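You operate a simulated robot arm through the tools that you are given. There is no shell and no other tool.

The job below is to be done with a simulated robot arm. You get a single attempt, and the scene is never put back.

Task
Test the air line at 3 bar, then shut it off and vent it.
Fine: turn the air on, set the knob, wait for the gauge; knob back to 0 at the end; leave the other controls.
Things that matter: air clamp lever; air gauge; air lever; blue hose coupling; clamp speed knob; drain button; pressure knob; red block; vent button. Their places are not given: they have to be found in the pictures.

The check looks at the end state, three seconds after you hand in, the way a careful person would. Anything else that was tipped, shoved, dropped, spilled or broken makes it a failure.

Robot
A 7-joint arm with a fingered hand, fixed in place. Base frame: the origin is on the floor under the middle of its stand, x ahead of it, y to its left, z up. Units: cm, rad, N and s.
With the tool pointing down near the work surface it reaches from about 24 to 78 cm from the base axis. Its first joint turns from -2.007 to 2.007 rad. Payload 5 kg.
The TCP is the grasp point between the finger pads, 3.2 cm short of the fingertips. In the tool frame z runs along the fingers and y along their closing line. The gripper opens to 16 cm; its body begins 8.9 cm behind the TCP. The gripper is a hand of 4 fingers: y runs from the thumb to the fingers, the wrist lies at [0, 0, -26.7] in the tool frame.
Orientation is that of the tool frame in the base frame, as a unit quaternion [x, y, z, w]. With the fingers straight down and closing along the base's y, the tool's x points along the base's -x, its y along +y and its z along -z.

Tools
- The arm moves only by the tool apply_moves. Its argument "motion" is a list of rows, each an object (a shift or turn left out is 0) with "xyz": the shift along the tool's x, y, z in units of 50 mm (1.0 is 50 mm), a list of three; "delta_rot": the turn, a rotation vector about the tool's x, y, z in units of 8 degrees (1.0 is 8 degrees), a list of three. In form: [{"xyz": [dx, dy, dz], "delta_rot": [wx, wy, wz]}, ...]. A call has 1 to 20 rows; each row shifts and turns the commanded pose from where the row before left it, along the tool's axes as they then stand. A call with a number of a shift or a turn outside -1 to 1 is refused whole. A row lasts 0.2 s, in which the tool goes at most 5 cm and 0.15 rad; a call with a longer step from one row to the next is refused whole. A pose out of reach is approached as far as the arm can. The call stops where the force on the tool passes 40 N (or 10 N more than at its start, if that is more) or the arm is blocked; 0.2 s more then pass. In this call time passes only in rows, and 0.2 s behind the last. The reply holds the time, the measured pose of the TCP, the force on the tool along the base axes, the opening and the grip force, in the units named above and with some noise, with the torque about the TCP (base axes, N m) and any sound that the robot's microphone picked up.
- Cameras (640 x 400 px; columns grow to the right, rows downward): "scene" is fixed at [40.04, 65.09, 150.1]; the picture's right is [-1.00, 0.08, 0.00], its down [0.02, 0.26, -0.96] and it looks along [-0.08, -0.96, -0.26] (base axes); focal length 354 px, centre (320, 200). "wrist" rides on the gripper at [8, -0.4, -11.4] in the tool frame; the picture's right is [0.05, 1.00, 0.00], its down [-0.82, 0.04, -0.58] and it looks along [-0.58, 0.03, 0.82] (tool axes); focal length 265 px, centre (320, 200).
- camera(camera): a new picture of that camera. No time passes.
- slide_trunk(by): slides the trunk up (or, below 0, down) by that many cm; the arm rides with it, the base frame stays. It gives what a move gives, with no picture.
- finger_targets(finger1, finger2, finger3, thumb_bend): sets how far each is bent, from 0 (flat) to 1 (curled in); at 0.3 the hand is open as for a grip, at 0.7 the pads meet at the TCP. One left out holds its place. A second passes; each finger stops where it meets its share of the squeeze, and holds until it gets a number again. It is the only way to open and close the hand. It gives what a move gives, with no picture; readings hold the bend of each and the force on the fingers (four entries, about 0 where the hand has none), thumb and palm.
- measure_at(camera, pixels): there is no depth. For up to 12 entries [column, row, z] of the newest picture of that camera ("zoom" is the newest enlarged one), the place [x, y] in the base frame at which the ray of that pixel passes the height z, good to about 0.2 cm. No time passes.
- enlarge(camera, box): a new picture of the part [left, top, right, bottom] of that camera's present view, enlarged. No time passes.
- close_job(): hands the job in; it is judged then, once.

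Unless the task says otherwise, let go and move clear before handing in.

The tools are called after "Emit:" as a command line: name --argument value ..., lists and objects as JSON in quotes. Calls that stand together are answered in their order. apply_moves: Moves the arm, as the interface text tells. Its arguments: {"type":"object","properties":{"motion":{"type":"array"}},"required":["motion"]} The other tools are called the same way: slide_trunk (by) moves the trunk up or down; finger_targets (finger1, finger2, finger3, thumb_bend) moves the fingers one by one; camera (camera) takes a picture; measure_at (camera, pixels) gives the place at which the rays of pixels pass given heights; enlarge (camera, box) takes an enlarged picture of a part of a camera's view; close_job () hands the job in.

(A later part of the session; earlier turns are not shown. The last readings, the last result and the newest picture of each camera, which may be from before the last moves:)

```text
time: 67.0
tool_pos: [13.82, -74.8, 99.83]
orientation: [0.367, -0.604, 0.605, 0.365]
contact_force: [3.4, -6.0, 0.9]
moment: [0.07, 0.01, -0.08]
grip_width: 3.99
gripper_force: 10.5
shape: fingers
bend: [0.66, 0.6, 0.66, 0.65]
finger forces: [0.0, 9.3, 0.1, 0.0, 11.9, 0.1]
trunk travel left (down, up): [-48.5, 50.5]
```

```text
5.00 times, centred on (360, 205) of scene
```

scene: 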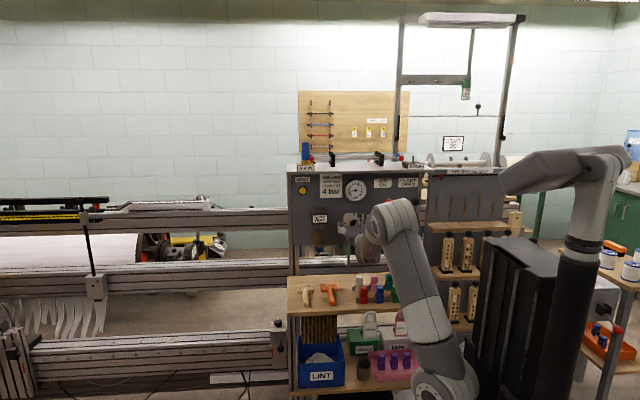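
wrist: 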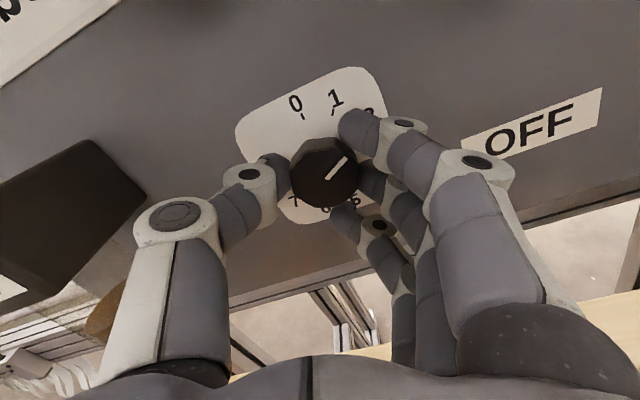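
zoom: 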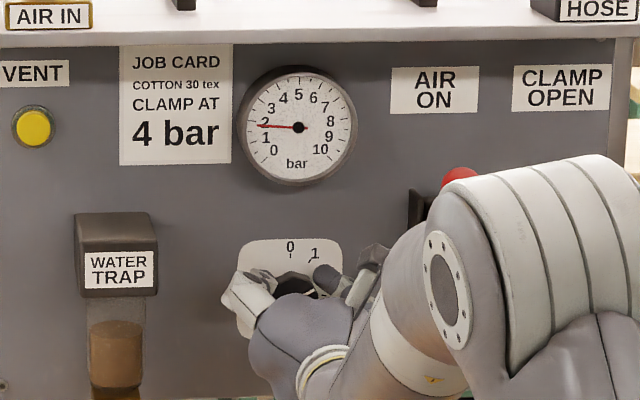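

The knob follows the hand and the gauge rose to about 1.8 bar. Turning another 35° now; I'll fine-tune after that.

Emit:
apply_moves --motion '[{"xyz": [0.01, -0.009, 0], "delta_rot": [0, 0, 0.875]}, {"xyz": [0.01, -0.009, 0], "delta_rot": [0, 0, 0.875]}, {"xyz": [0.01, -0.009, 0], "delta_rot": [0, 0, 0.875]}, {"xyz": [0.01, -0.009, 0], "delta_rot": [0, 0, 0.875]}, {"xyz": [0.01, -0.009, 0], "delta_rot": [0, 0, 0.8]}, {"xyz": [0, 0, 0]}, {"xyz": [0, 0, 0]}, {"xyz": [0, 0, 0]}, {"xyz": [0, 0, 0]}]'

Emit:
camera --camera "wrist"

Emit:
enlarge --camera "scene" --box '[335, 170, 395, 210]'

```text
time: 69.0
tool_pos: [13.93, -74.8, 100.35]
orientation: [0.173, -0.686, 0.686, 0.17]
contact_force: [3.8, -0.8, -4.5]
moment: [0.33, -0.01, 0.01]
grip_width: 3.85
gripper_force: 10.5
shape: fingers
bend: [0.66, 0.6, 0.66, 0.66]
finger forces: [0.1, 11.8, 0.1, 0.0, 9.6, 0.1]
trunk travel left (down, up): [-48.5, 50.5]
```

```text
taken
```

wrist: 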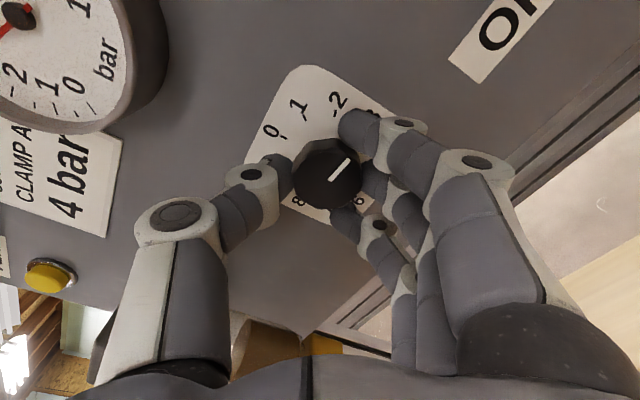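

```text
10.00 times, centred on (365, 190) of scene
```

zoom: 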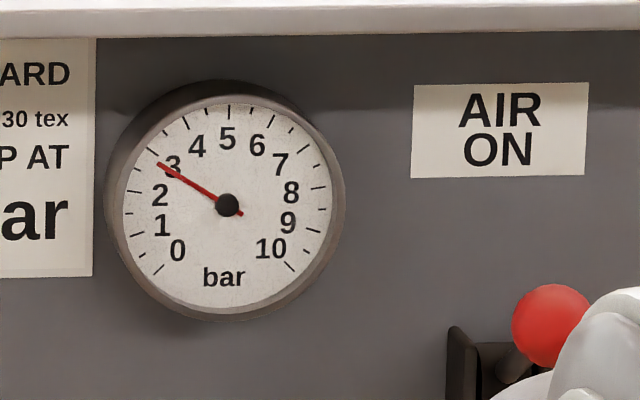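

The gauge reads about 2.83 bar (needle tip (158,163) in the zoom), matching the turn so far. It needs another ~6°, then time to settle.

Emit:
apply_moves --motion '[{"xyz": [0.008, -0.007, 0], "delta_rot": [0, 0, 0.74]}, {"xyz": [0, 0, 0]}, {"xyz": [0, 0, 0]}, {"xyz": [0, 0, 0]}, {"xyz": [0, 0, 0]}, {"xyz": [0, 0, 0]}, {"xyz": [0, 0, 0]}]'

Emit:
camera --camera "wrist"

Emit:
enlarge --camera "scene" --box '[335, 170, 395, 210]'

```text
time: 70.6
tool_pos: [13.74, -74.75, 100.33]
orientation: [0.137, -0.694, 0.694, 0.135]
contact_force: [4.8, -2.2, -4.6]
moment: [0.33, -0.03, 0.04]
grip_width: 3.84
gripper_force: 10.3
shape: fingers
bend: [0.66, 0.6, 0.66, 0.66]
finger forces: [0.0, 12.0, 0.0, 0.0, 9.3, 0.0]
trunk travel left (down, up): [-48.5, 50.5]
```

```text
taken
```

wrist: 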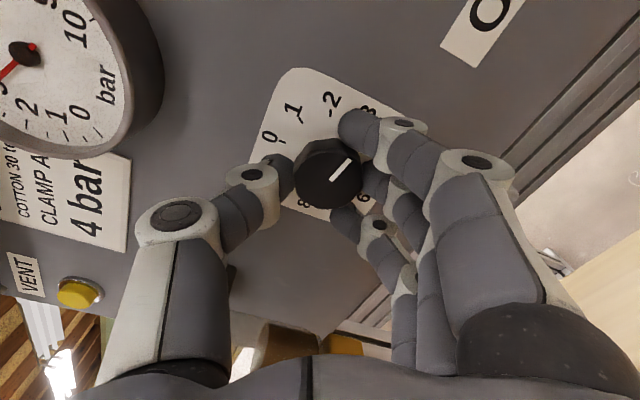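

```text
10.00 times, centred on (365, 190) of scene
```

zoom: 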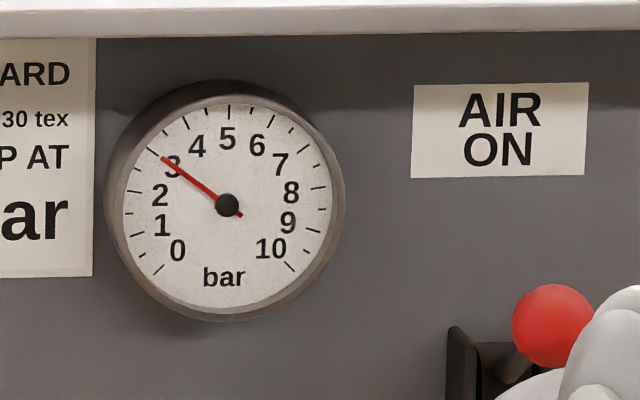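

The gauge needle now points right at the 3 tick (tip (163,157), about 3.0 bar). I'll hold a few seconds to confirm the pressure is steady.

Emit:
apply_moves --motion '[{"xyz": [0, 0, 0]}, {"xyz": [0, 0, 0]}, {"xyz": [0, 0, 0]}, {"xyz": [0, 0, 0]}, {"xyz": [0, 0, 0]}, {"xyz": [0, 0, 0]}, {"xyz": [0, 0, 0]}, {"xyz": [0, 0, 0]}, {"xyz": [0, 0, 0]}, {"xyz": [0, 0, 0]}, {"xyz": [0, 0, 0]}, {"xyz": [0, 0, 0]}, {"xyz": [0, 0, 0]}, {"xyz": [0, 0, 0]}, {"xyz": [0, 0, 0]}, {"xyz": [0, 0, 0]}, {"xyz": [0, 0, 0]}, {"xyz": [0, 0, 0]}, {"xyz": [0, 0, 0]}, {"xyz": [0, 0, 0]}]'

Emit:
enlarge --camera "scene" --box '[335, 170, 395, 210]'

Emit:
enlarge --camera "scene" --box '[290, 150, 450, 260]'

```text
time: 74.8
tool_pos: [13.74, -74.77, 100.4]
orientation: [-0.137, 0.694, -0.694, -0.135]
contact_force: [4.8, -2.2, -5.5]
moment: [0.32, -0.02, 0.08]
grip_width: 3.83
gripper_force: 11.0
shape: fingers
bend: [0.66, 0.6, 0.66, 0.66]
finger forces: [0.0, 12.0, 0.1, 0.0, 9.4, 0.0]
trunk travel left (down, up): [-48.5, 50.5]
```

```text
10.00 times, centred on (365, 190) of scene
```

zoom: 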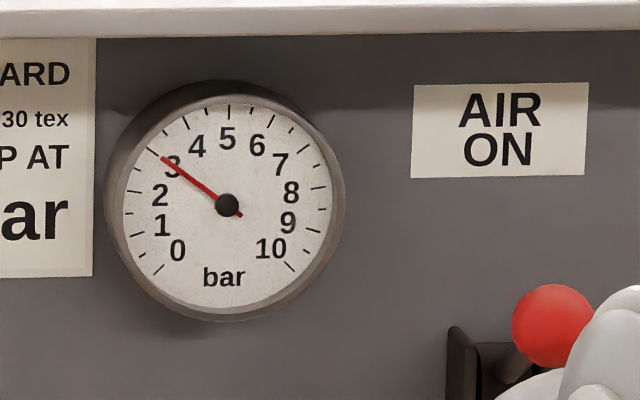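

```text
3.64 times, centred on (370, 205) of scene
```

zoom: 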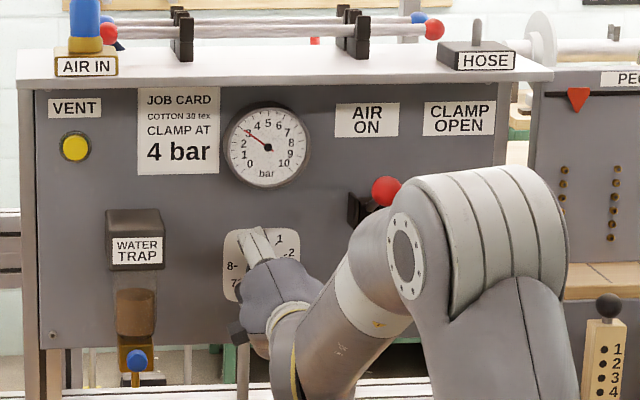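

Pressure is steady at 3.0 bar with the lever ball visible at ON. Next I'll let go of the knob and back away.

Emit:
finger_targets --finger1 0.48 --finger2 0.48 --finger3 0.48 --thumb_bend 0.48

Emit:
apply_moves --motion '[{"xyz": [0, 0, -0.2]}, {"xyz": [0, 0, -0.4]}, {"xyz": [0, 0, -0.5]}, {"xyz": [0, 0, -0.5]}, {"xyz": [0, 0, -0.5]}, {"xyz": [0, 0, -0.3]}]'

Emit:
camera --camera "wrist"

Emit:
enlarge --camera "scene" --box '[290, 150, 450, 260]'

```text
time: 75.8
tool_pos: [13.71, -74.82, 100.41]
orientation: [0.137, -0.693, 0.695, 0.134]
contact_force: [-0.2, -0.1, 0.5]
moment: [-0.01, -0.01, 0.01]
grip_width: 9.85
gripper_force: 0.1
shape: fingers
bend: [0.48, 0.48, 0.48, 0.48]
finger forces: [0.0, 0.0, 0.0, 0.0, 0.1, 0.0]
trunk travel left (down, up): [-48.5, 50.5]
```

```text
time: 77.2
tool_pos: [13.69, -62.59, 100.46]
orientation: [0.137, -0.693, 0.695, 0.134]
contact_force: [-0.1, 0.0, -0.5]
moment: [-0.01, 0.0, 0.0]
grip_width: 9.85
gripper_force: 0.1
shape: fingers
bend: [0.48, 0.48, 0.48, 0.48]
finger forces: [0.1, 0.0, 0.2, 0.1, 0.0, 0.0]
trunk travel left (down, up): [-48.5, 50.5]
```

```text
taken
```

wrist: 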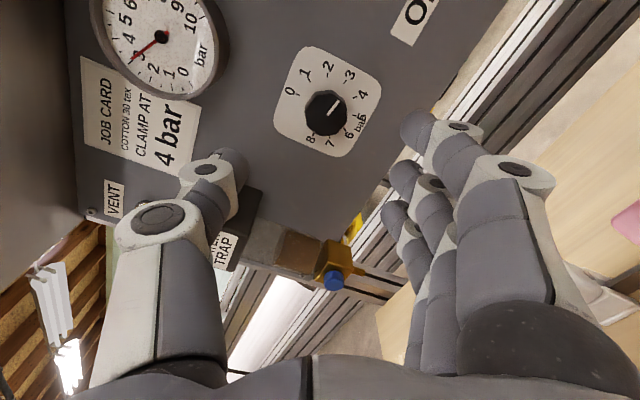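

```text
3.64 times, centred on (370, 205) of scene
```

zoom: 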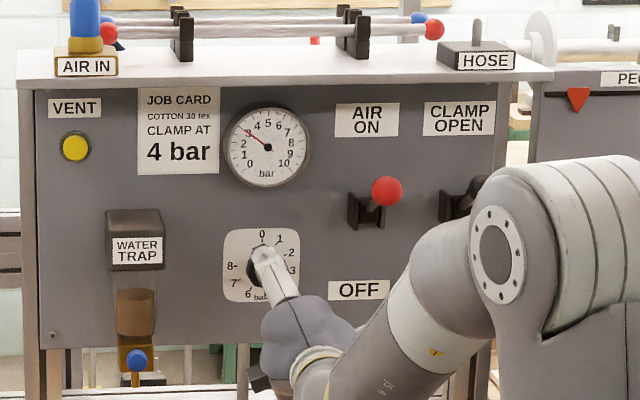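

The knob is set on 3, the gauge holds 3, and the air lever ball at ON sits near (1.7,-68,112.4). To shut it off, I'll roll so the thumb is above the fingers, yaw 40°, then bring the ball between thumb and fingers and press it down with the thumb.

Emit:
apply_moves --motion '[{"delta_rot": [0, 0, 0.9]}, {"delta_rot": [0, 0, 0.9]}, {"delta_rot": [0, 0.2, 0.9]}, {"delta_rot": [0, 0.8, 0]}, {"delta_rot": [0, 0.8, 0]}, {"delta_rot": [0, 0.8, 0]}, {"delta_rot": [0, 0.8, 0]}, {"delta_rot": [0, 0.8, 0]}, {"delta_rot": [0, 0.8, 0]}]'

Emit:
finger_targets --finger1 0.58 --finger2 0.58 --finger3 0.58 --thumb_bend 0.58

Emit:
camera --camera "wrist"

Emit:
camera --camera "scene"

```text
time: 79.2
tool_pos: [15.18, -63.64, 101.01]
orientation: [-0.238, -0.662, 0.667, 0.245]
contact_force: [-0.4, -0.6, 0.1]
moment: [-0.01, -0.01, 0.01]
grip_width: 9.85
gripper_force: 0.0
shape: fingers
bend: [0.48, 0.48, 0.48, 0.48]
finger forces: [0.0, 0.1, 0.0, 0.0, 0.0, 0.0]
out of reach, approached as far as the arm can: row 3
trunk travel left (down, up): [-48.5, 50.5]
```

```text
time: 80.2
tool_pos: [15.1, -63.58, 100.88]
orientation: [-0.238, -0.663, 0.667, 0.244]
contact_force: [-0.6, -0.9, 0.3]
moment: [0.01, 0.0, -0.02]
grip_width: 6.5
gripper_force: 0.0
shape: fingers
bend: [0.57, 0.57, 0.57, 0.57]
finger forces: [0.1, 0.0, 0.0, 0.0, 0.0, 0.1]
trunk travel left (down, up): [-48.5, 50.5]
```

```text
taken
```

wrist: 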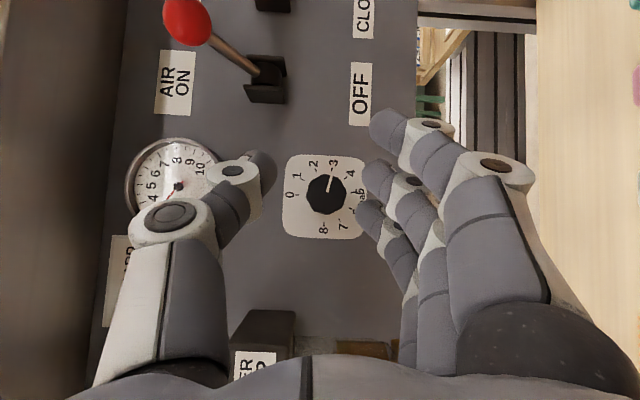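

```text
taken
```

scene: 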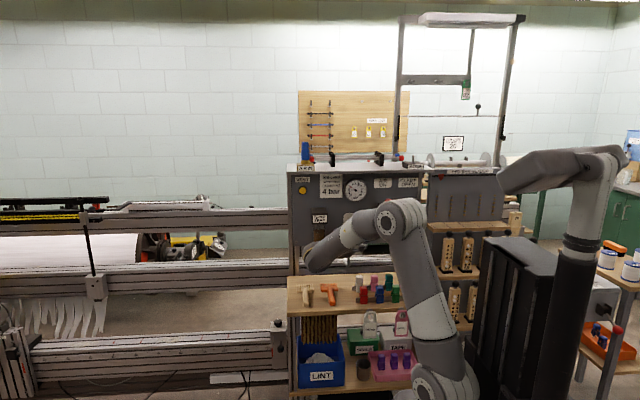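

The pose is clean: level, yawed 40°, thumb above fingers, 6.5 cm opening, and the ball visible at (187,20). I'll move up and across to a standoff in line with the ball.

Emit:
apply_moves --motion '[{"xyz": [0.15, -0.25, 0.06]}, {"xyz": [0.27, -0.4, 0.11]}, {"xyz": [0.27, -0.4, 0.11]}, {"xyz": [0.27, -0.4, 0.11]}, {"xyz": [0.27, -0.4, 0.11]}, {"xyz": [0.26, -0.41, 0.11]}]'

Emit:
camera --camera "wrist"

Emit:
enlarge --camera "scene" --box '[290, 150, 450, 260]'

```text
time: 81.6
tool_pos: [7.36, -61.17, 112.46]
orientation: [-0.238, -0.663, 0.667, 0.244]
contact_force: [-0.7, -0.2, -0.5]
moment: [-0.04, -0.02, -0.04]
grip_width: 6.5
gripper_force: 0.0
shape: fingers
bend: [0.57, 0.57, 0.57, 0.57]
finger forces: [0.0, 0.1, 0.0, 0.0, 0.0, 0.1]
trunk travel left (down, up): [-48.5, 50.5]
```

```text
taken
```

wrist: 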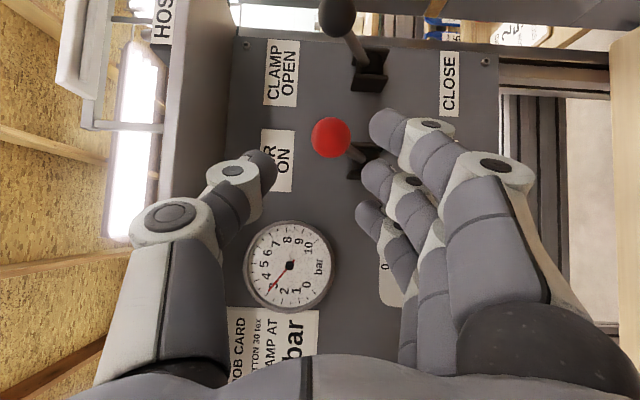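

```text
3.64 times, centred on (370, 205) of scene
```

zoom: 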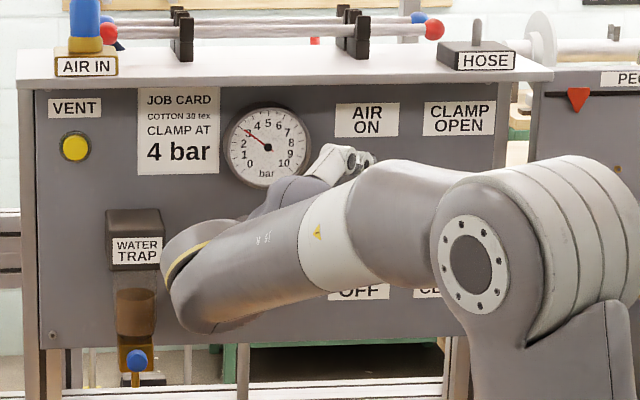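

The ball (331,138) lies between the thumb tip (262,165) and the fingers, about 0.9 cm toward the fingers. I'll open the three fingers a bit for clearance and slide in with a small downward correction.

Emit:
finger_targets --finger1 0.48 --finger2 0.48 --finger3 0.48 --thumb_bend 0.58

Emit:
apply_moves --motion '[{"xyz": [0, 0.06, 0.25]}, {"xyz": [0, 0.04, 0.3]}, {"xyz": [0, 0, 0.3]}, {"xyz": [0, 0, 0.3]}, {"xyz": [0, 0, 0.25]}]'

Emit:
camera --camera "wrist"

```text
time: 82.6
tool_pos: [7.53, -61.28, 112.54]
orientation: [-0.238, -0.663, 0.667, 0.243]
contact_force: [0.4, 0.0, 0.5]
moment: [0.0, -0.02, 0.01]
grip_width: 8.14
gripper_force: 0.0
shape: fingers
bend: [0.48, 0.48, 0.48, 0.57]
finger forces: [0.1, 0.1, 0.0, 0.1, 0.1, 0.0]
trunk travel left (down, up): [-48.5, 50.5]
```

```text
time: 83.8
tool_pos: [3.14, -66.67, 111.94]
orientation: [-0.238, -0.662, 0.667, 0.244]
contact_force: [0.0, -0.4, -0.3]
moment: [-0.02, 0.01, -0.02]
grip_width: 8.12
gripper_force: 0.2
shape: fingers
bend: [0.48, 0.48, 0.48, 0.57]
finger forces: [0.0, 0.1, 0.0, 0.1, 0.0, 0.1]
trunk travel left (down, up): [-48.5, 50.5]
```

```text
taken
```

wrist: 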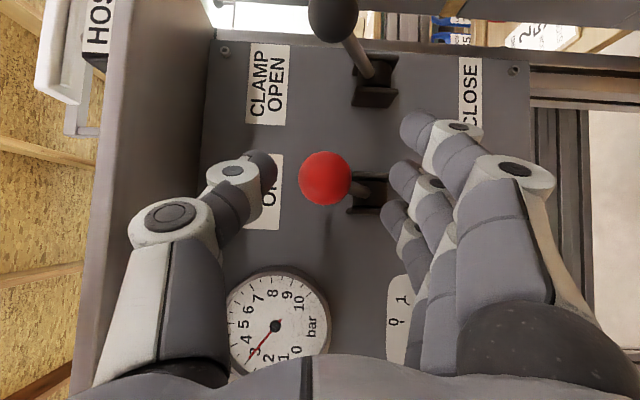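

The ball (325,178) is right between the thumb tip and the fingers. I'll advance 1 cm more and start pressing down with the thumb.

Emit:
apply_moves --motion '[{"xyz": [0, 0, 0.2]}, {"xyz": [0, 0.2, 0]}, {"xyz": [0, 0.2, 0]}, {"xyz": [0, 0.2, 0]}, {"xyz": [0, 0.2, 0]}, {"xyz": [0, 0.2, 0]}]'

Emit:
camera --camera "wrist"

```text
time: 85.2
tool_pos: [2.46, -67.37, 106.84]
orientation: [-0.238, -0.663, 0.667, 0.243]
contact_force: [0.1, 0.1, -0.5]
moment: [0.01, -0.01, -0.01]
grip_width: 8.14
gripper_force: 0.0
shape: fingers
bend: [0.48, 0.48, 0.48, 0.57]
finger forces: [0.0, 0.0, 0.0, 0.1, 0.0, 0.0]
trunk travel left (down, up): [-48.5, 50.5]
```

```text
taken
```

wrist: 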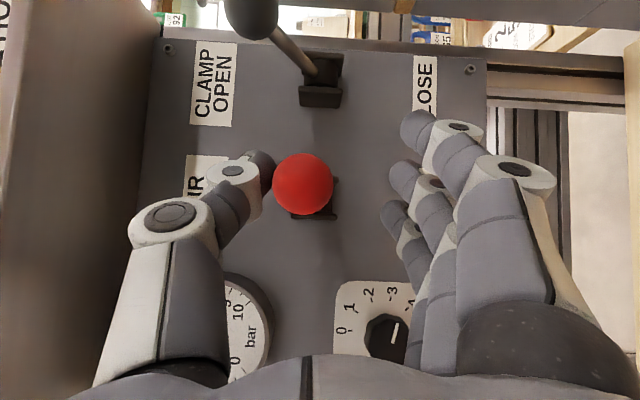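

The thumb has pushed the ball (303,185) down to about horizontal with little force. I'll keep going down while following it slightly toward the panel.

Emit:
apply_moves --motion '[{"xyz": [0, 0.2, 0.03]}, {"xyz": [0, 0.2, 0.05]}, {"xyz": [0, 0.2, 0.05]}, {"xyz": [0, 0.2, 0.05]}]'

Emit:
camera --camera "wrist"

```text
time: 86.2
tool_pos: [1.78, -67.99, 102.78]
orientation: [-0.239, -0.663, 0.666, 0.244]
contact_force: [0.1, 1.1, -0.3]
moment: [0.0, -0.01, 0.01]
grip_width: 8.14
gripper_force: 0.1
shape: fingers
bend: [0.48, 0.48, 0.48, 0.57]
finger forces: [0.0, 0.0, 0.0, 0.1, 0.1, 0.0]
trunk travel left (down, up): [-48.5, 50.5]
```

```text
taken
```

wrist: 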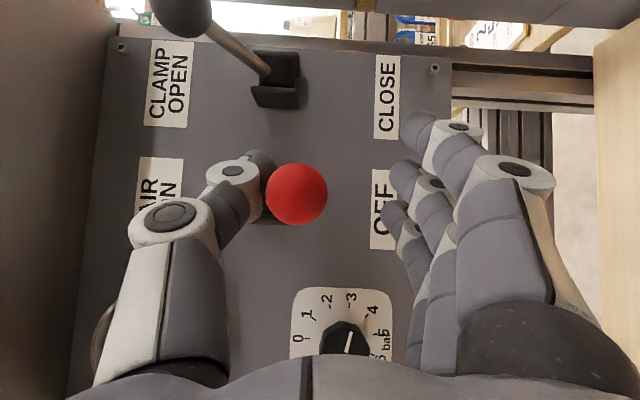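

The ball (297,193) is moving below the pivot. I'll continue to the OFF stop, watching the force.

Emit:
apply_moves --motion '[{"xyz": [0, 0.14, 0.04]}, {"xyz": [0, 0.14, 0.03]}, {"xyz": [0, 0.12, 0.02]}]'

Emit:
camera --camera "wrist"

```text
time: 87.0
tool_pos: [1.56, -68.35, 100.9]
orientation: [-0.238, -0.662, 0.668, 0.243]
contact_force: [-0.6, 0.6, 1.5]
moment: [-0.02, 0.02, 0.0]
grip_width: 8.22
gripper_force: 0.7
shape: fingers
bend: [0.48, 0.48, 0.48, 0.57]
finger forces: [0.0, 0.1, 0.1, 0.1, 1.5, 0.0]
trunk travel left (down, up): [-48.5, 50.5]
```

```text
taken
```

wrist: 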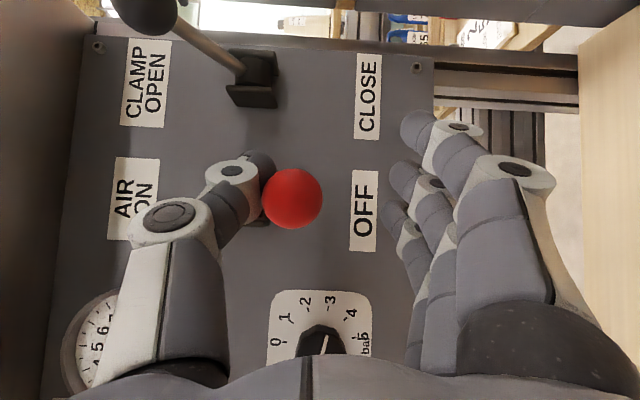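

Thumb force is just 1.5 N, so it may not be at the stop yet. Pressing a bit further.

Emit:
apply_moves --motion '[{"xyz": [0, 0.12, 0.02]}, {"xyz": [0, 0.12, 0.02]}, {"xyz": [0, 0.1, 0.02]}]'

Emit:
camera --camera "wrist"

Emit:
enlarge --camera "scene" --box '[290, 150, 450, 260]'

```text
time: 87.8
tool_pos: [1.37, -68.5, 99.65]
orientation: [-0.238, -0.661, 0.669, 0.243]
contact_force: [7.0, 9.1, 18.7]
moment: [-0.48, 0.34, 0.03]
grip_width: 9.52
gripper_force: 9.3
shape: fingers
bend: [0.48, 0.48, 0.48, 0.55]
finger forces: [0.0, 0.0, 0.0, 0.0, 19.6, 0.0]
trunk travel left (down, up): [-48.5, 50.5]
```

```text
taken
```

wrist: 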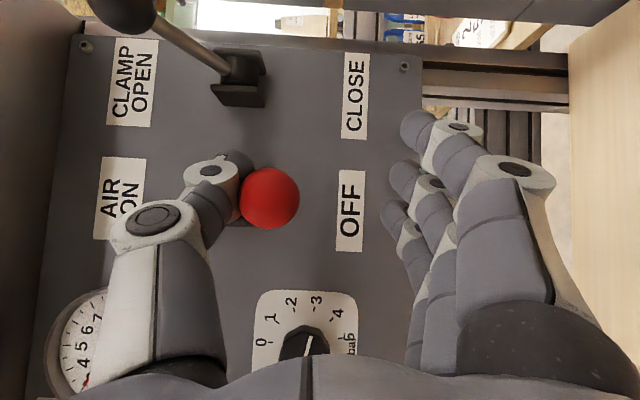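

```text
3.64 times, centred on (370, 205) of scene
```

zoom: 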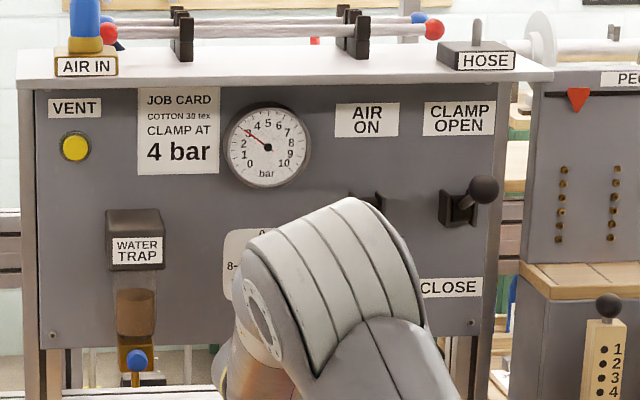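

19.6 N on the thumb shows the lever is at its OFF stop; the gauge still holds 3 bar until vented. I'll raise the thumb off the ball and withdraw.

Emit:
apply_moves --motion '[{"xyz": [0, -0.15, 0]}, {"xyz": [0, -0.15, -0.05]}, {"xyz": [0, 0, -0.3]}, {"xyz": [0, 0, -0.4]}, {"xyz": [0, 0, -0.4]}, {"xyz": [0, 0, -0.4]}]'

Emit:
camera --camera "wrist"

Emit:
camera --camera "scene"

```text
time: 89.2
tool_pos: [6.3, -62.49, 100.63]
orientation: [-0.238, -0.663, 0.667, 0.243]
contact_force: [1.2, 0.5, -0.1]
moment: [0.02, 0.02, 0.0]
grip_width: 8.18
gripper_force: 0.0
shape: fingers
bend: [0.48, 0.48, 0.48, 0.57]
finger forces: [0.0, 0.0, 0.1, 0.0, 0.0, 0.0]
trunk travel left (down, up): [-48.5, 50.5]
```

```text
taken
```

wrist: 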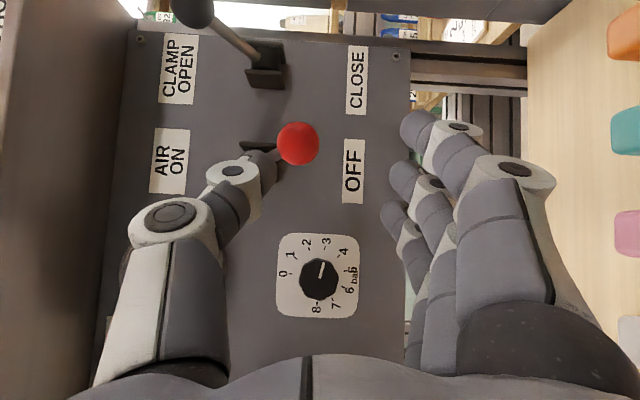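

```text
taken
```

scene: 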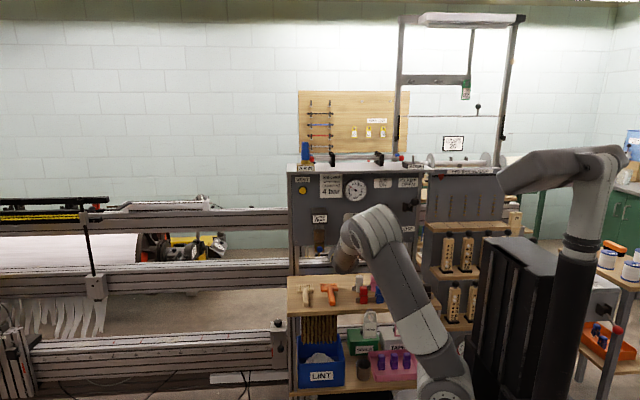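

The lever is down at OFF (ball (298,143)), and the knob still shows 3. Next is the vent button at about (35.5,-78.7,114.9). The shelf underside is near z=123, so I'll use the camera-up pose with only the top finger extended, keeping the hand about 3 cm lower. First I'll back off and roll.

Emit:
apply_moves --motion '[{"xyz": [-0.1, 0, -0.3]}, {"xyz": [-0.2, 0, -0.3], "delta_rot": [0, 0, -0.5]}, {"xyz": [-0.2, 0, 0], "delta_rot": [0, 0, -0.95]}, {"xyz": [-0.1, 0, 0], "delta_rot": [0, 0, -0.95]}, {"delta_rot": [0, 0, -0.95]}, {"delta_rot": [0, 0, -0.95]}, {"delta_rot": [0, 0, -0.95]}, {"delta_rot": [0, 0, -0.95]}, {"delta_rot": [0, 0, -0.95]}, {"delta_rot": [0, 0, -0.95]}, {"delta_rot": [0, 0, -0.95]}, {"delta_rot": [0, 0, -0.95]}, {"delta_rot": [0, 0, -0.95]}, {"delta_rot": [0, 0, -0.3]}]'

Emit:
camera --camera "wrist"

Emit:
enlarge --camera "scene" --box '[290, 150, 450, 260]'

```text
time: 92.2
tool_pos: [10.38, -62.21, 100.34]
orientation: [0.3, -0.637, 0.299, 0.644]
contact_force: [-0.7, 0.2, 0.3]
moment: [-0.03, -0.01, -0.01]
grip_width: 8.17
gripper_force: 0.1
shape: fingers
bend: [0.48, 0.48, 0.48, 0.57]
finger forces: [0.0, 0.1, 0.1, 0.1, 0.1, 0.0]
trunk travel left (down, up): [-48.5, 50.5]
```

```text
taken
```

wrist: 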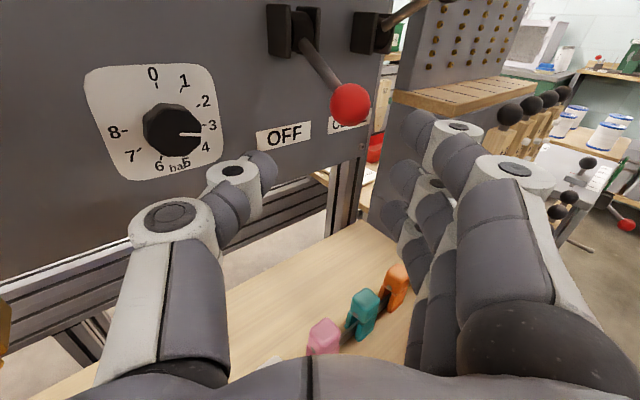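

```text
3.64 times, centred on (370, 205) of scene
```

zoom: 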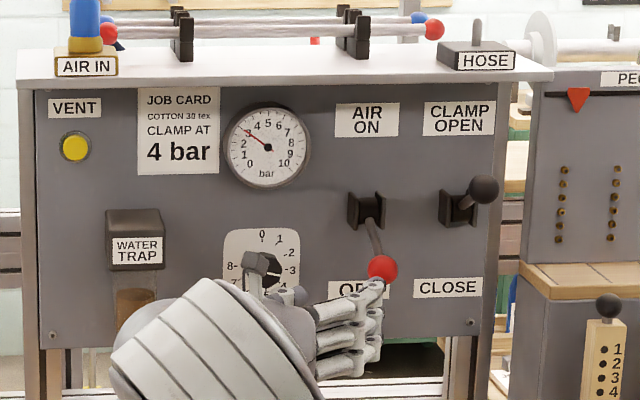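

The lever is OFF (ball (383,268) in the zoom), the clamp lever is unchanged, and the gauge holds 3 bar. Now I'll carry the hand across to the vent side while straightening the yaw.

Emit:
apply_moves --motion '[{"xyz": [0.15, -0.3, -0.25], "delta_rot": [0.4, 0, 0]}, {"xyz": [0.29, -0.6, -0.46], "delta_rot": [0.83, 0, 0]}, {"xyz": [0.29, -0.66, -0.38], "delta_rot": [0.83, 0, 0]}, {"xyz": [0.29, -0.7, -0.3], "delta_rot": [0.83, 0, 0]}, {"xyz": [0.29, -0.73, -0.21], "delta_rot": [0.83, 0, 0]}, {"xyz": [0.29, -0.75, -0.11], "delta_rot": [0.83, 0, 0]}, {"xyz": [0.29, -0.76, -0.04], "delta_rot": [0.45, 0, 0]}, {"xyz": [0.29, -0.76, 0]}, {"xyz": [0.15, -0.6, 0]}]'

Emit:
finger_targets --finger1 0.48 --finger2 0.8 --finger3 0.8 --thumb_bend 0.45

Emit:
camera --camera "wrist"

Emit:
camera --camera "scene"

```text
time: 94.2
tool_pos: [42.04, -62.29, 111.76]
orientation: [0.502, -0.496, 0.499, 0.502]
contact_force: [-1.0, -0.6, 0.3]
moment: [0.02, -0.01, 0.0]
grip_width: 8.15
gripper_force: 0.1
shape: fingers
bend: [0.48, 0.48, 0.48, 0.57]
finger forces: [0.0, 0.1, 0.1, 0.0, 0.1, 0.0]
trunk travel left (down, up): [-48.5, 50.5]
```

```text
time: 95.2
tool_pos: [41.97, -62.26, 111.81]
orientation: [0.503, -0.496, 0.499, 0.502]
contact_force: [0.1, -1.1, 0.0]
moment: [-0.01, -0.03, -0.01]
grip_width: 10.47
gripper_force: 0.0
shape: fingers
bend: [0.48, 0.8, 0.8, 0.45]
finger forces: [0.0, 0.0, 0.1, 0.0, 0.1, 0.0]
trunk travel left (down, up): [-48.5, 50.5]
```

```text
taken
```

wrist: 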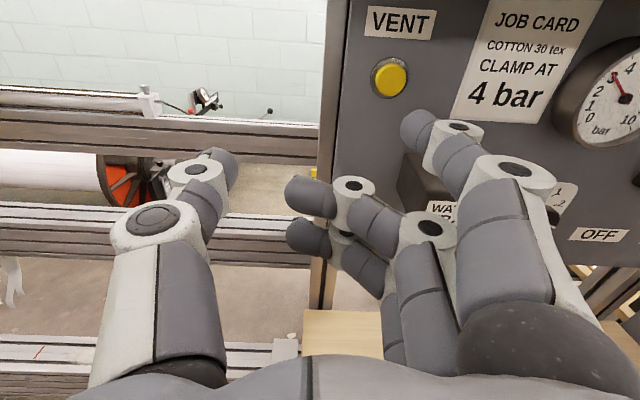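

```text
taken
```

scene: 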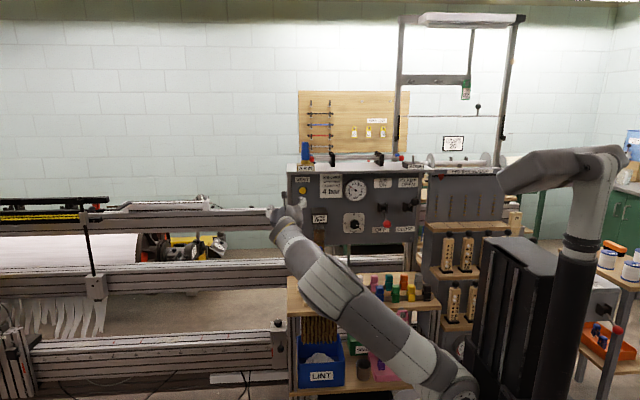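

The vent button is at wrist (390,78) and the extended top fingertip at (415,125). I'll measure the button's exact position.

Emit:
measure_at --camera "wrist" --pixels '[[391, 79, 116], [391, 79, 115], [391, 79, 114], [388, 76, 115]]'

Emit:
measure_at --camera "scene" --pixels '[[302.75, 190.9, 116], [302.75, 190.9, 115], [302.75, 190.9, 114]]'

Emit:
enlarge --camera "wrist" --box '[350, 40, 470, 150]'

Emit:
enlarge --camera "scene" --box '[270, 160, 370, 230]'

```text
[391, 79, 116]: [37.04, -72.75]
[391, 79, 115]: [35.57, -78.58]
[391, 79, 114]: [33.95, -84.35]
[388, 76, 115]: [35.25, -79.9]
```

```text
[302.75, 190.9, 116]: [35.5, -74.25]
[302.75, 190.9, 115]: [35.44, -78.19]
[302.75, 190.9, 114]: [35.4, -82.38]
```

```text
3.64 times, centred on (410, 95) of wrist
```

zoom: 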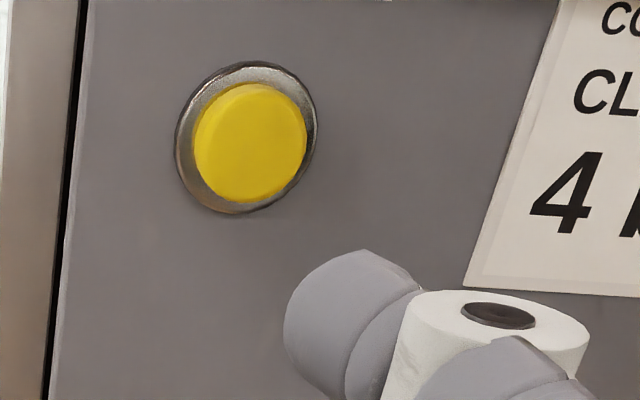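

```text
5.71 times, centred on (320, 195) of scene
```

zoom: 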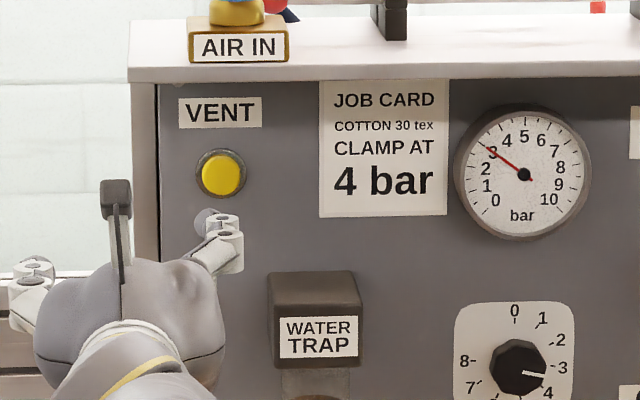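

The button front is at about (35.5,-78.4,115.0). I'll pitch the hand up 8° for shelf clearance, align the fingertip with the button, and approach to about 2 cm short.

Emit:
apply_moves --motion '[{"xyz": [0, 0.09, 0], "delta_rot": [0, 0.5, 0]}, {"xyz": [0, 0.08, 0], "delta_rot": [0, 0.5, 0]}, {"xyz": [-0.05, 0, 0.3]}, {"xyz": [-0.07, 0, 0.495]}, {"xyz": [-0.07, 0, 0.495]}, {"xyz": [-0.07, 0, 0.495]}, {"xyz": [-0.02, 0, 0.1]}]'

Emit:
camera --camera "wrist"

Emit:
enlarge --camera "scene" --box '[270, 160, 370, 230]'

```text
time: 96.8
tool_pos: [41.2, -71.84, 111.72]
orientation: [0.466, -0.46, 0.533, 0.536]
contact_force: [-0.7, 0.1, -0.1]
moment: [-0.01, -0.02, 0.01]
grip_width: 10.47
gripper_force: 0.0
shape: fingers
bend: [0.48, 0.8, 0.8, 0.45]
finger forces: [0.0, 0.1, 0.0, 0.0, 0.1, 0.0]
trunk travel left (down, up): [-48.5, 50.5]
```

```text
taken
```

wrist: 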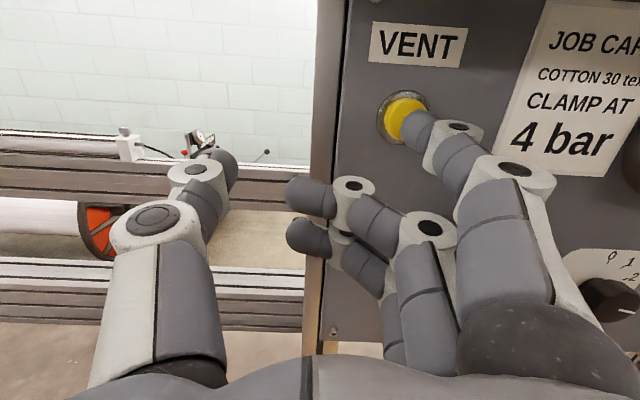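

```text
5.71 times, centred on (320, 195) of scene
```

zoom: 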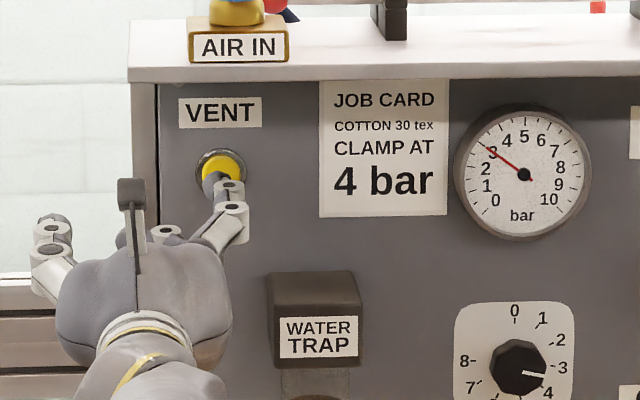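

The fingertip (416,128) is lined up with the button (404,120). I'll advance gently into contact and press.

Emit:
apply_moves --motion '[{"xyz": [-0.028, 0, 0.2]}, {"xyz": [-0.02, 0, 0.14]}, {"xyz": [-0.01, 0, 0.08]}, {"xyz": [-0.008, 0, 0.06]}]'

Emit:
camera --camera "wrist"

Emit:
enlarge --camera "scene" --box '[270, 160, 370, 230]'

```text
time: 97.8
tool_pos: [41.2, -74.24, 111.79]
orientation: [0.467, -0.459, 0.534, 0.535]
contact_force: [-0.8, 1.5, 0.2]
moment: [-0.05, -0.04, -0.07]
grip_width: 10.48
gripper_force: 1.0
shape: fingers
bend: [0.48, 0.8, 0.8, 0.45]
finger forces: [1.1, 0.0, 0.0, 0.0, 0.0, 0.1]
trunk travel left (down, up): [-48.5, 50.5]
```

```text
taken
```

wrist: 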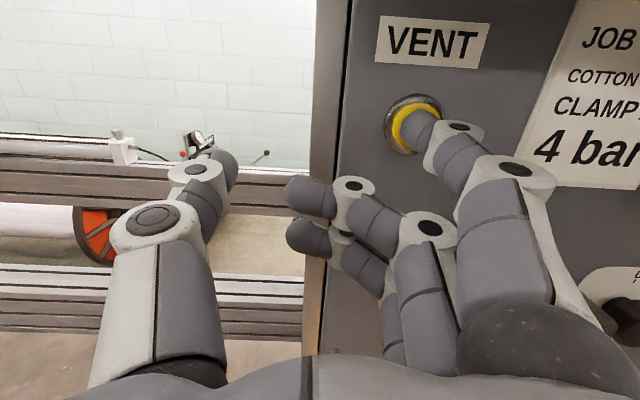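

```text
5.71 times, centred on (320, 195) of scene
```

zoom: 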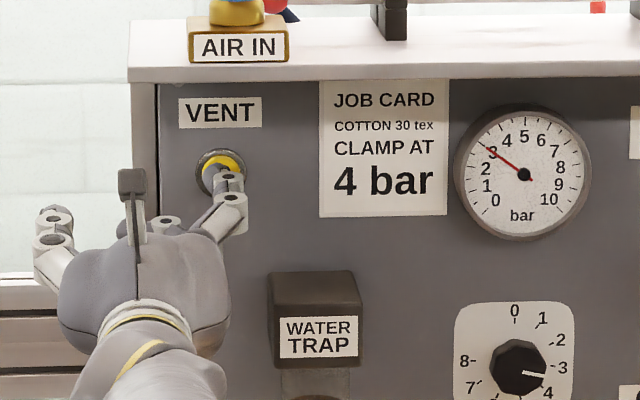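

Contact just made (1.1 N on finger 1). Pressing in by a few more millimetres.

Emit:
apply_moves --motion '[{"xyz": [-0.006, 0, 0.05]}, {"xyz": [-0.006, 0, 0.05]}, {"xyz": [0, 0, 0]}, {"xyz": [0, 0, 0]}, {"xyz": [0, 0, 0]}]'

Emit:
enlarge --camera "scene" --box '[270, 160, 370, 230]'

```text
time: 99.0
tool_pos: [41.22, -74.64, 111.81]
orientation: [0.467, -0.46, 0.533, 0.536]
contact_force: [0.9, 8.9, -2.2]
moment: [-0.18, -0.13, -0.51]
grip_width: 10.62
gripper_force: 4.7
shape: fingers
bend: [0.48, 0.8, 0.8, 0.45]
finger forces: [8.9, 0.1, 0.0, 0.0, 0.0, 0.0]
trunk travel left (down, up): [-48.5, 50.5]
heard: click
```

```text
5.71 times, centred on (320, 195) of scene
```

zoom: 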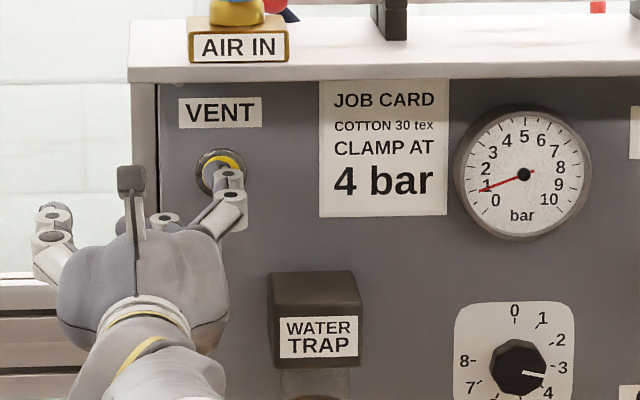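

A click was heard and the gauge has fallen to about 1 bar while the button is held at 8.9 N. I'll keep holding until it reads 0.

Emit:
apply_moves --motion '[{"xyz": [0, 0, 0]}, {"xyz": [0, 0, 0]}, {"xyz": [0, 0, 0]}, {"xyz": [0, 0, 0]}, {"xyz": [0, 0, 0]}, {"xyz": [0, 0, 0]}, {"xyz": [0, 0, 0]}, {"xyz": [0, 0, 0]}, {"xyz": [0, 0, 0]}, {"xyz": [0, 0, 0]}, {"xyz": [0, 0, 0]}, {"xyz": [0, 0, 0]}, {"xyz": [0, 0, 0]}, {"xyz": [0, 0, 0]}, {"xyz": [0, 0, 0]}, {"xyz": [0, 0, 0]}, {"xyz": [0, 0, 0]}, {"xyz": [0, 0, 0]}]'

Emit:
enlarge --camera "scene" --box '[270, 160, 370, 230]'

Emit:
enlarge --camera "scene" --box '[335, 170, 395, 210]'

```text
time: 102.8
tool_pos: [41.27, -74.61, 111.83]
orientation: [0.467, -0.459, 0.534, 0.535]
contact_force: [0.4, 8.2, -0.8]
moment: [-0.21, -0.03, -0.42]
grip_width: 10.58
gripper_force: 4.0
shape: fingers
bend: [0.48, 0.8, 0.8, 0.45]
finger forces: [8.0, 0.0, 0.0, 0.0, 0.0, 0.0]
trunk travel left (down, up): [-48.5, 50.5]
```

```text
5.71 times, centred on (320, 195) of scene
```

zoom: 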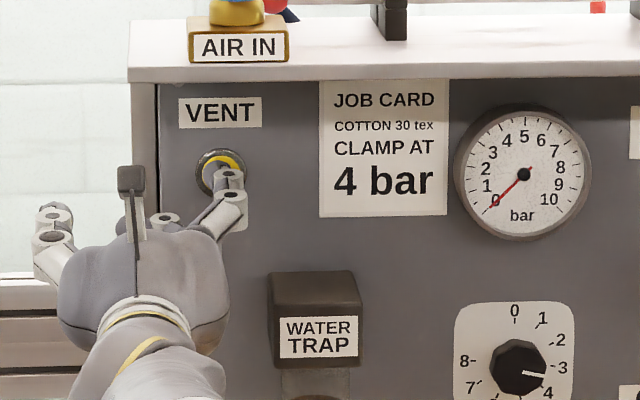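

```text
10.00 times, centred on (365, 190) of scene
```

zoom: 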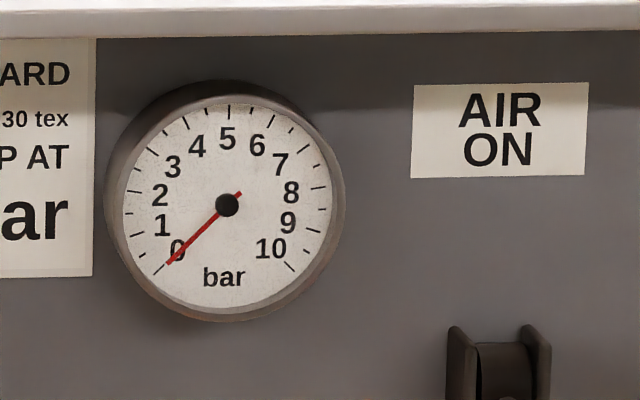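

The gauge is at 0 bar. I'll release the vent button, back straight out, and level the hand again.

Emit:
apply_moves --motion '[{"xyz": [0.02, 0, -0.15]}, {"xyz": [0.05, 0, -0.35]}, {"xyz": [0.07, 0, -0.495]}, {"xyz": [0.07, 0, -0.495]}, {"xyz": [0.07, 0, -0.495]}, {"xyz": [0.05, 0, -0.35], "delta_rot": [0, -0.5, 0]}, {"delta_rot": [0, -0.5, 0]}]'

Emit:
finger_targets --finger1 0.48 --finger2 0.48 --finger3 0.48 --thumb_bend 0.48

Emit:
camera --camera "wrist"

Emit:
enlarge --camera "scene" --box '[290, 150, 450, 260]'

```text
time: 104.4
tool_pos: [41.23, -62.83, 111.72]
orientation: [0.503, -0.496, 0.5, 0.501]
contact_force: [-0.8, -0.3, 0.1]
moment: [0.04, -0.01, -0.02]
grip_width: 10.47
gripper_force: 0.0
shape: fingers
bend: [0.48, 0.8, 0.8, 0.45]
finger forces: [0.1, 0.0, 0.1, 0.0, 0.0, 0.0]
trunk travel left (down, up): [-48.5, 50.5]
```

```text
time: 105.4
tool_pos: [41.25, -62.96, 111.73]
orientation: [0.503, -0.496, 0.499, 0.502]
contact_force: [-0.1, 0.1, 0.5]
moment: [0.02, 0.03, -0.03]
grip_width: 9.96
gripper_force: 0.0
shape: fingers
bend: [0.48, 0.48, 0.48, 0.48]
finger forces: [0.0, 0.1, 0.0, 0.1, 0.0, 0.0]
trunk travel left (down, up): [-48.5, 50.5]
```

```text
taken
```

wrist: 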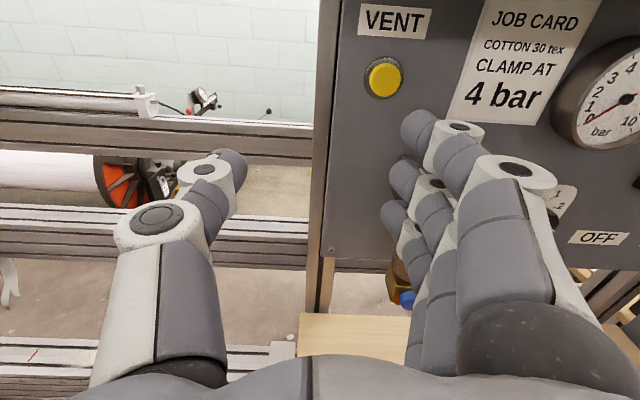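

```text
3.64 times, centred on (370, 205) of scene
```

zoom: 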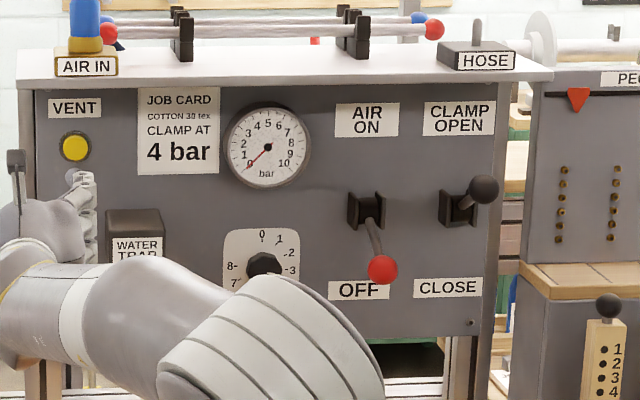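

The gauge stays at 0 with the vent button released; the lever is OFF and the clamp lever untouched. Now back to the knob, staying clear of the water trap.

Emit:
apply_moves --motion '[{"xyz": [-0.15, 0.4, 0]}, {"xyz": [-0.33, 0.75, 0]}, {"xyz": [-0.33, 0.75, 0]}, {"xyz": [-0.33, 0.75, 0]}, {"xyz": [-0.33, 0.75, 0]}]'

Emit:
camera --camera "wrist"

```text
time: 106.6
tool_pos: [24.24, -63.08, 104.53]
orientation: [0.503, -0.495, 0.5, 0.502]
contact_force: [0.5, -0.1, -0.2]
moment: [0.01, 0.02, -0.02]
grip_width: 9.94
gripper_force: 0.1
shape: fingers
bend: [0.48, 0.48, 0.48, 0.48]
finger forces: [0.0, 0.0, 0.0, 0.1, 0.1, 0.0]
trunk travel left (down, up): [-48.5, 50.5]
```

```text
taken
```

wrist: 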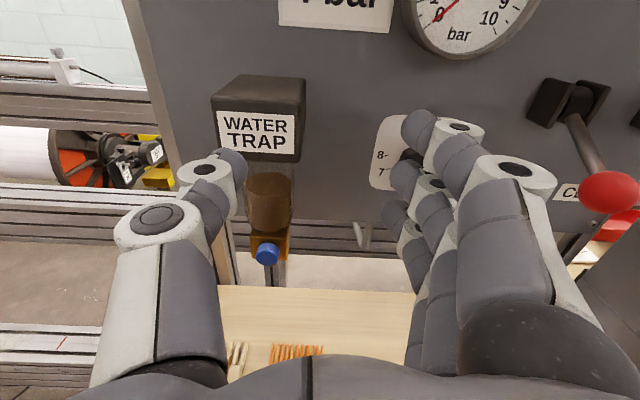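

On track at (24.2,-63.1,104.5). I'll continue to the knob axis and roll to the grip angle used when letting go.

Emit:
apply_moves --motion '[{"xyz": [-0.29, 0.7, 0]}, {"xyz": [-0.29, 0.7, 0]}, {"xyz": [-0.28, 0.7, 0]}, {"delta_rot": [0, 0, 0.5]}, {"delta_rot": [0, 0, 0.9]}, {"delta_rot": [0, 0, 0.9]}, {"delta_rot": [0, 0, 0.9]}, {"delta_rot": [0, 0, 0.9]}, {"delta_rot": [0, 0, 0.9]}, {"delta_rot": [0, 0, 0.9]}, {"delta_rot": [0, 0, 0.9]}, {"delta_rot": [0, 0, 0.9]}, {"delta_rot": [0, 0, 0.8]}]'

Emit:
camera --camera "wrist"

Emit:
camera --camera "scene"

```text
time: 109.4
tool_pos: [13.59, -63.18, 100.34]
orientation: [0.14, -0.692, 0.695, 0.136]
contact_force: [0.2, 0.1, -0.5]
moment: [0.01, -0.02, 0.02]
grip_width: 9.95
gripper_force: 0.1
shape: fingers
bend: [0.48, 0.48, 0.48, 0.48]
finger forces: [0.0, 0.0, 0.1, 0.0, 0.0, 0.0]
trunk travel left (down, up): [-48.5, 50.5]
```

```text
taken
```

wrist: 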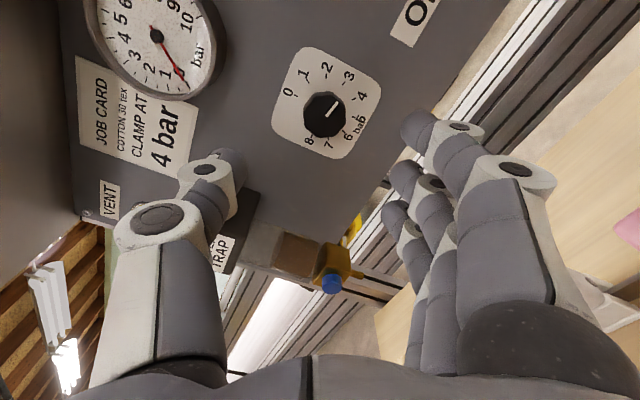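

```text
taken
```

scene: 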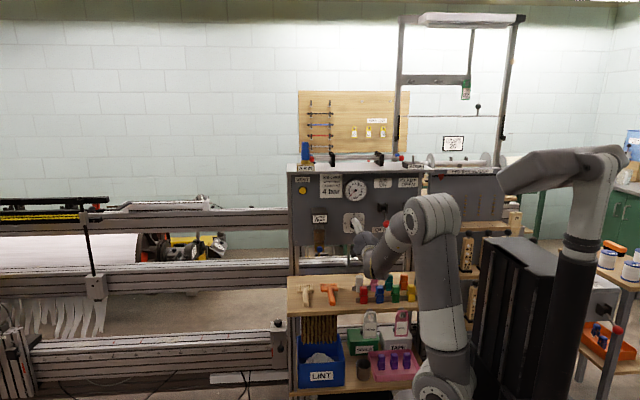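

Aligned as at the release point (13.6,-63.2,100.3). I'll advance onto the knob again, stopping just short of panel contact.

Emit:
apply_moves --motion '[{"xyz": [0, 0, 0.4]}, {"xyz": [0, 0, 0.5]}, {"xyz": [0, 0, 0.5]}, {"xyz": [0, 0, 0.5]}, {"xyz": [0, 0, 0.3]}, {"xyz": [0, 0, 0.07]}]'

Emit:
finger_targets --finger1 0.66 --finger2 0.7 --finger3 0.66 --thumb_bend 0.7

Emit:
camera --camera "wrist"

```text
time: 110.8
tool_pos: [13.6, -74.31, 100.6]
orientation: [0.14, -0.691, 0.696, 0.136]
contact_force: [0.1, -0.2, -0.3]
moment: [0.01, -0.03, 0.0]
grip_width: 9.95
gripper_force: 0.1
shape: fingers
bend: [0.48, 0.48, 0.48, 0.48]
finger forces: [0.0, 0.0, 0.1, 0.0, 0.1, 0.0]
trunk travel left (down, up): [-48.5, 50.5]
```

```text
time: 111.8
tool_pos: [13.59, -74.35, 100.45]
orientation: [0.14, -0.693, 0.694, 0.138]
contact_force: [-1.0, -5.6, -0.1]
moment: [0.09, 0.01, -0.06]
grip_width: 3.76
gripper_force: 10.0
shape: fingers
bend: [0.66, 0.58, 0.66, 0.66]
finger forces: [0.0, 9.7, 0.1, 0.0, 10.0, 0.0]
trunk travel left (down, up): [-48.5, 50.5]
```

```text
taken
```

wrist: 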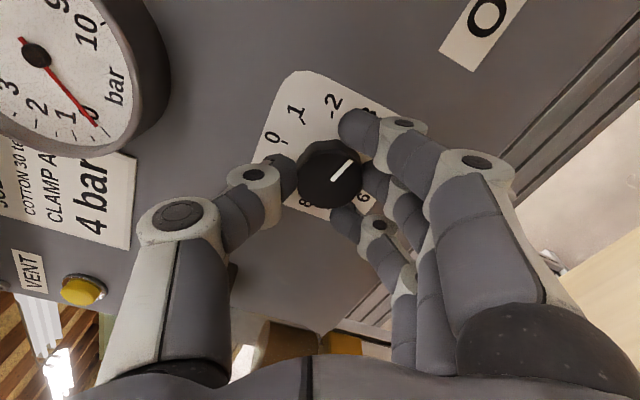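

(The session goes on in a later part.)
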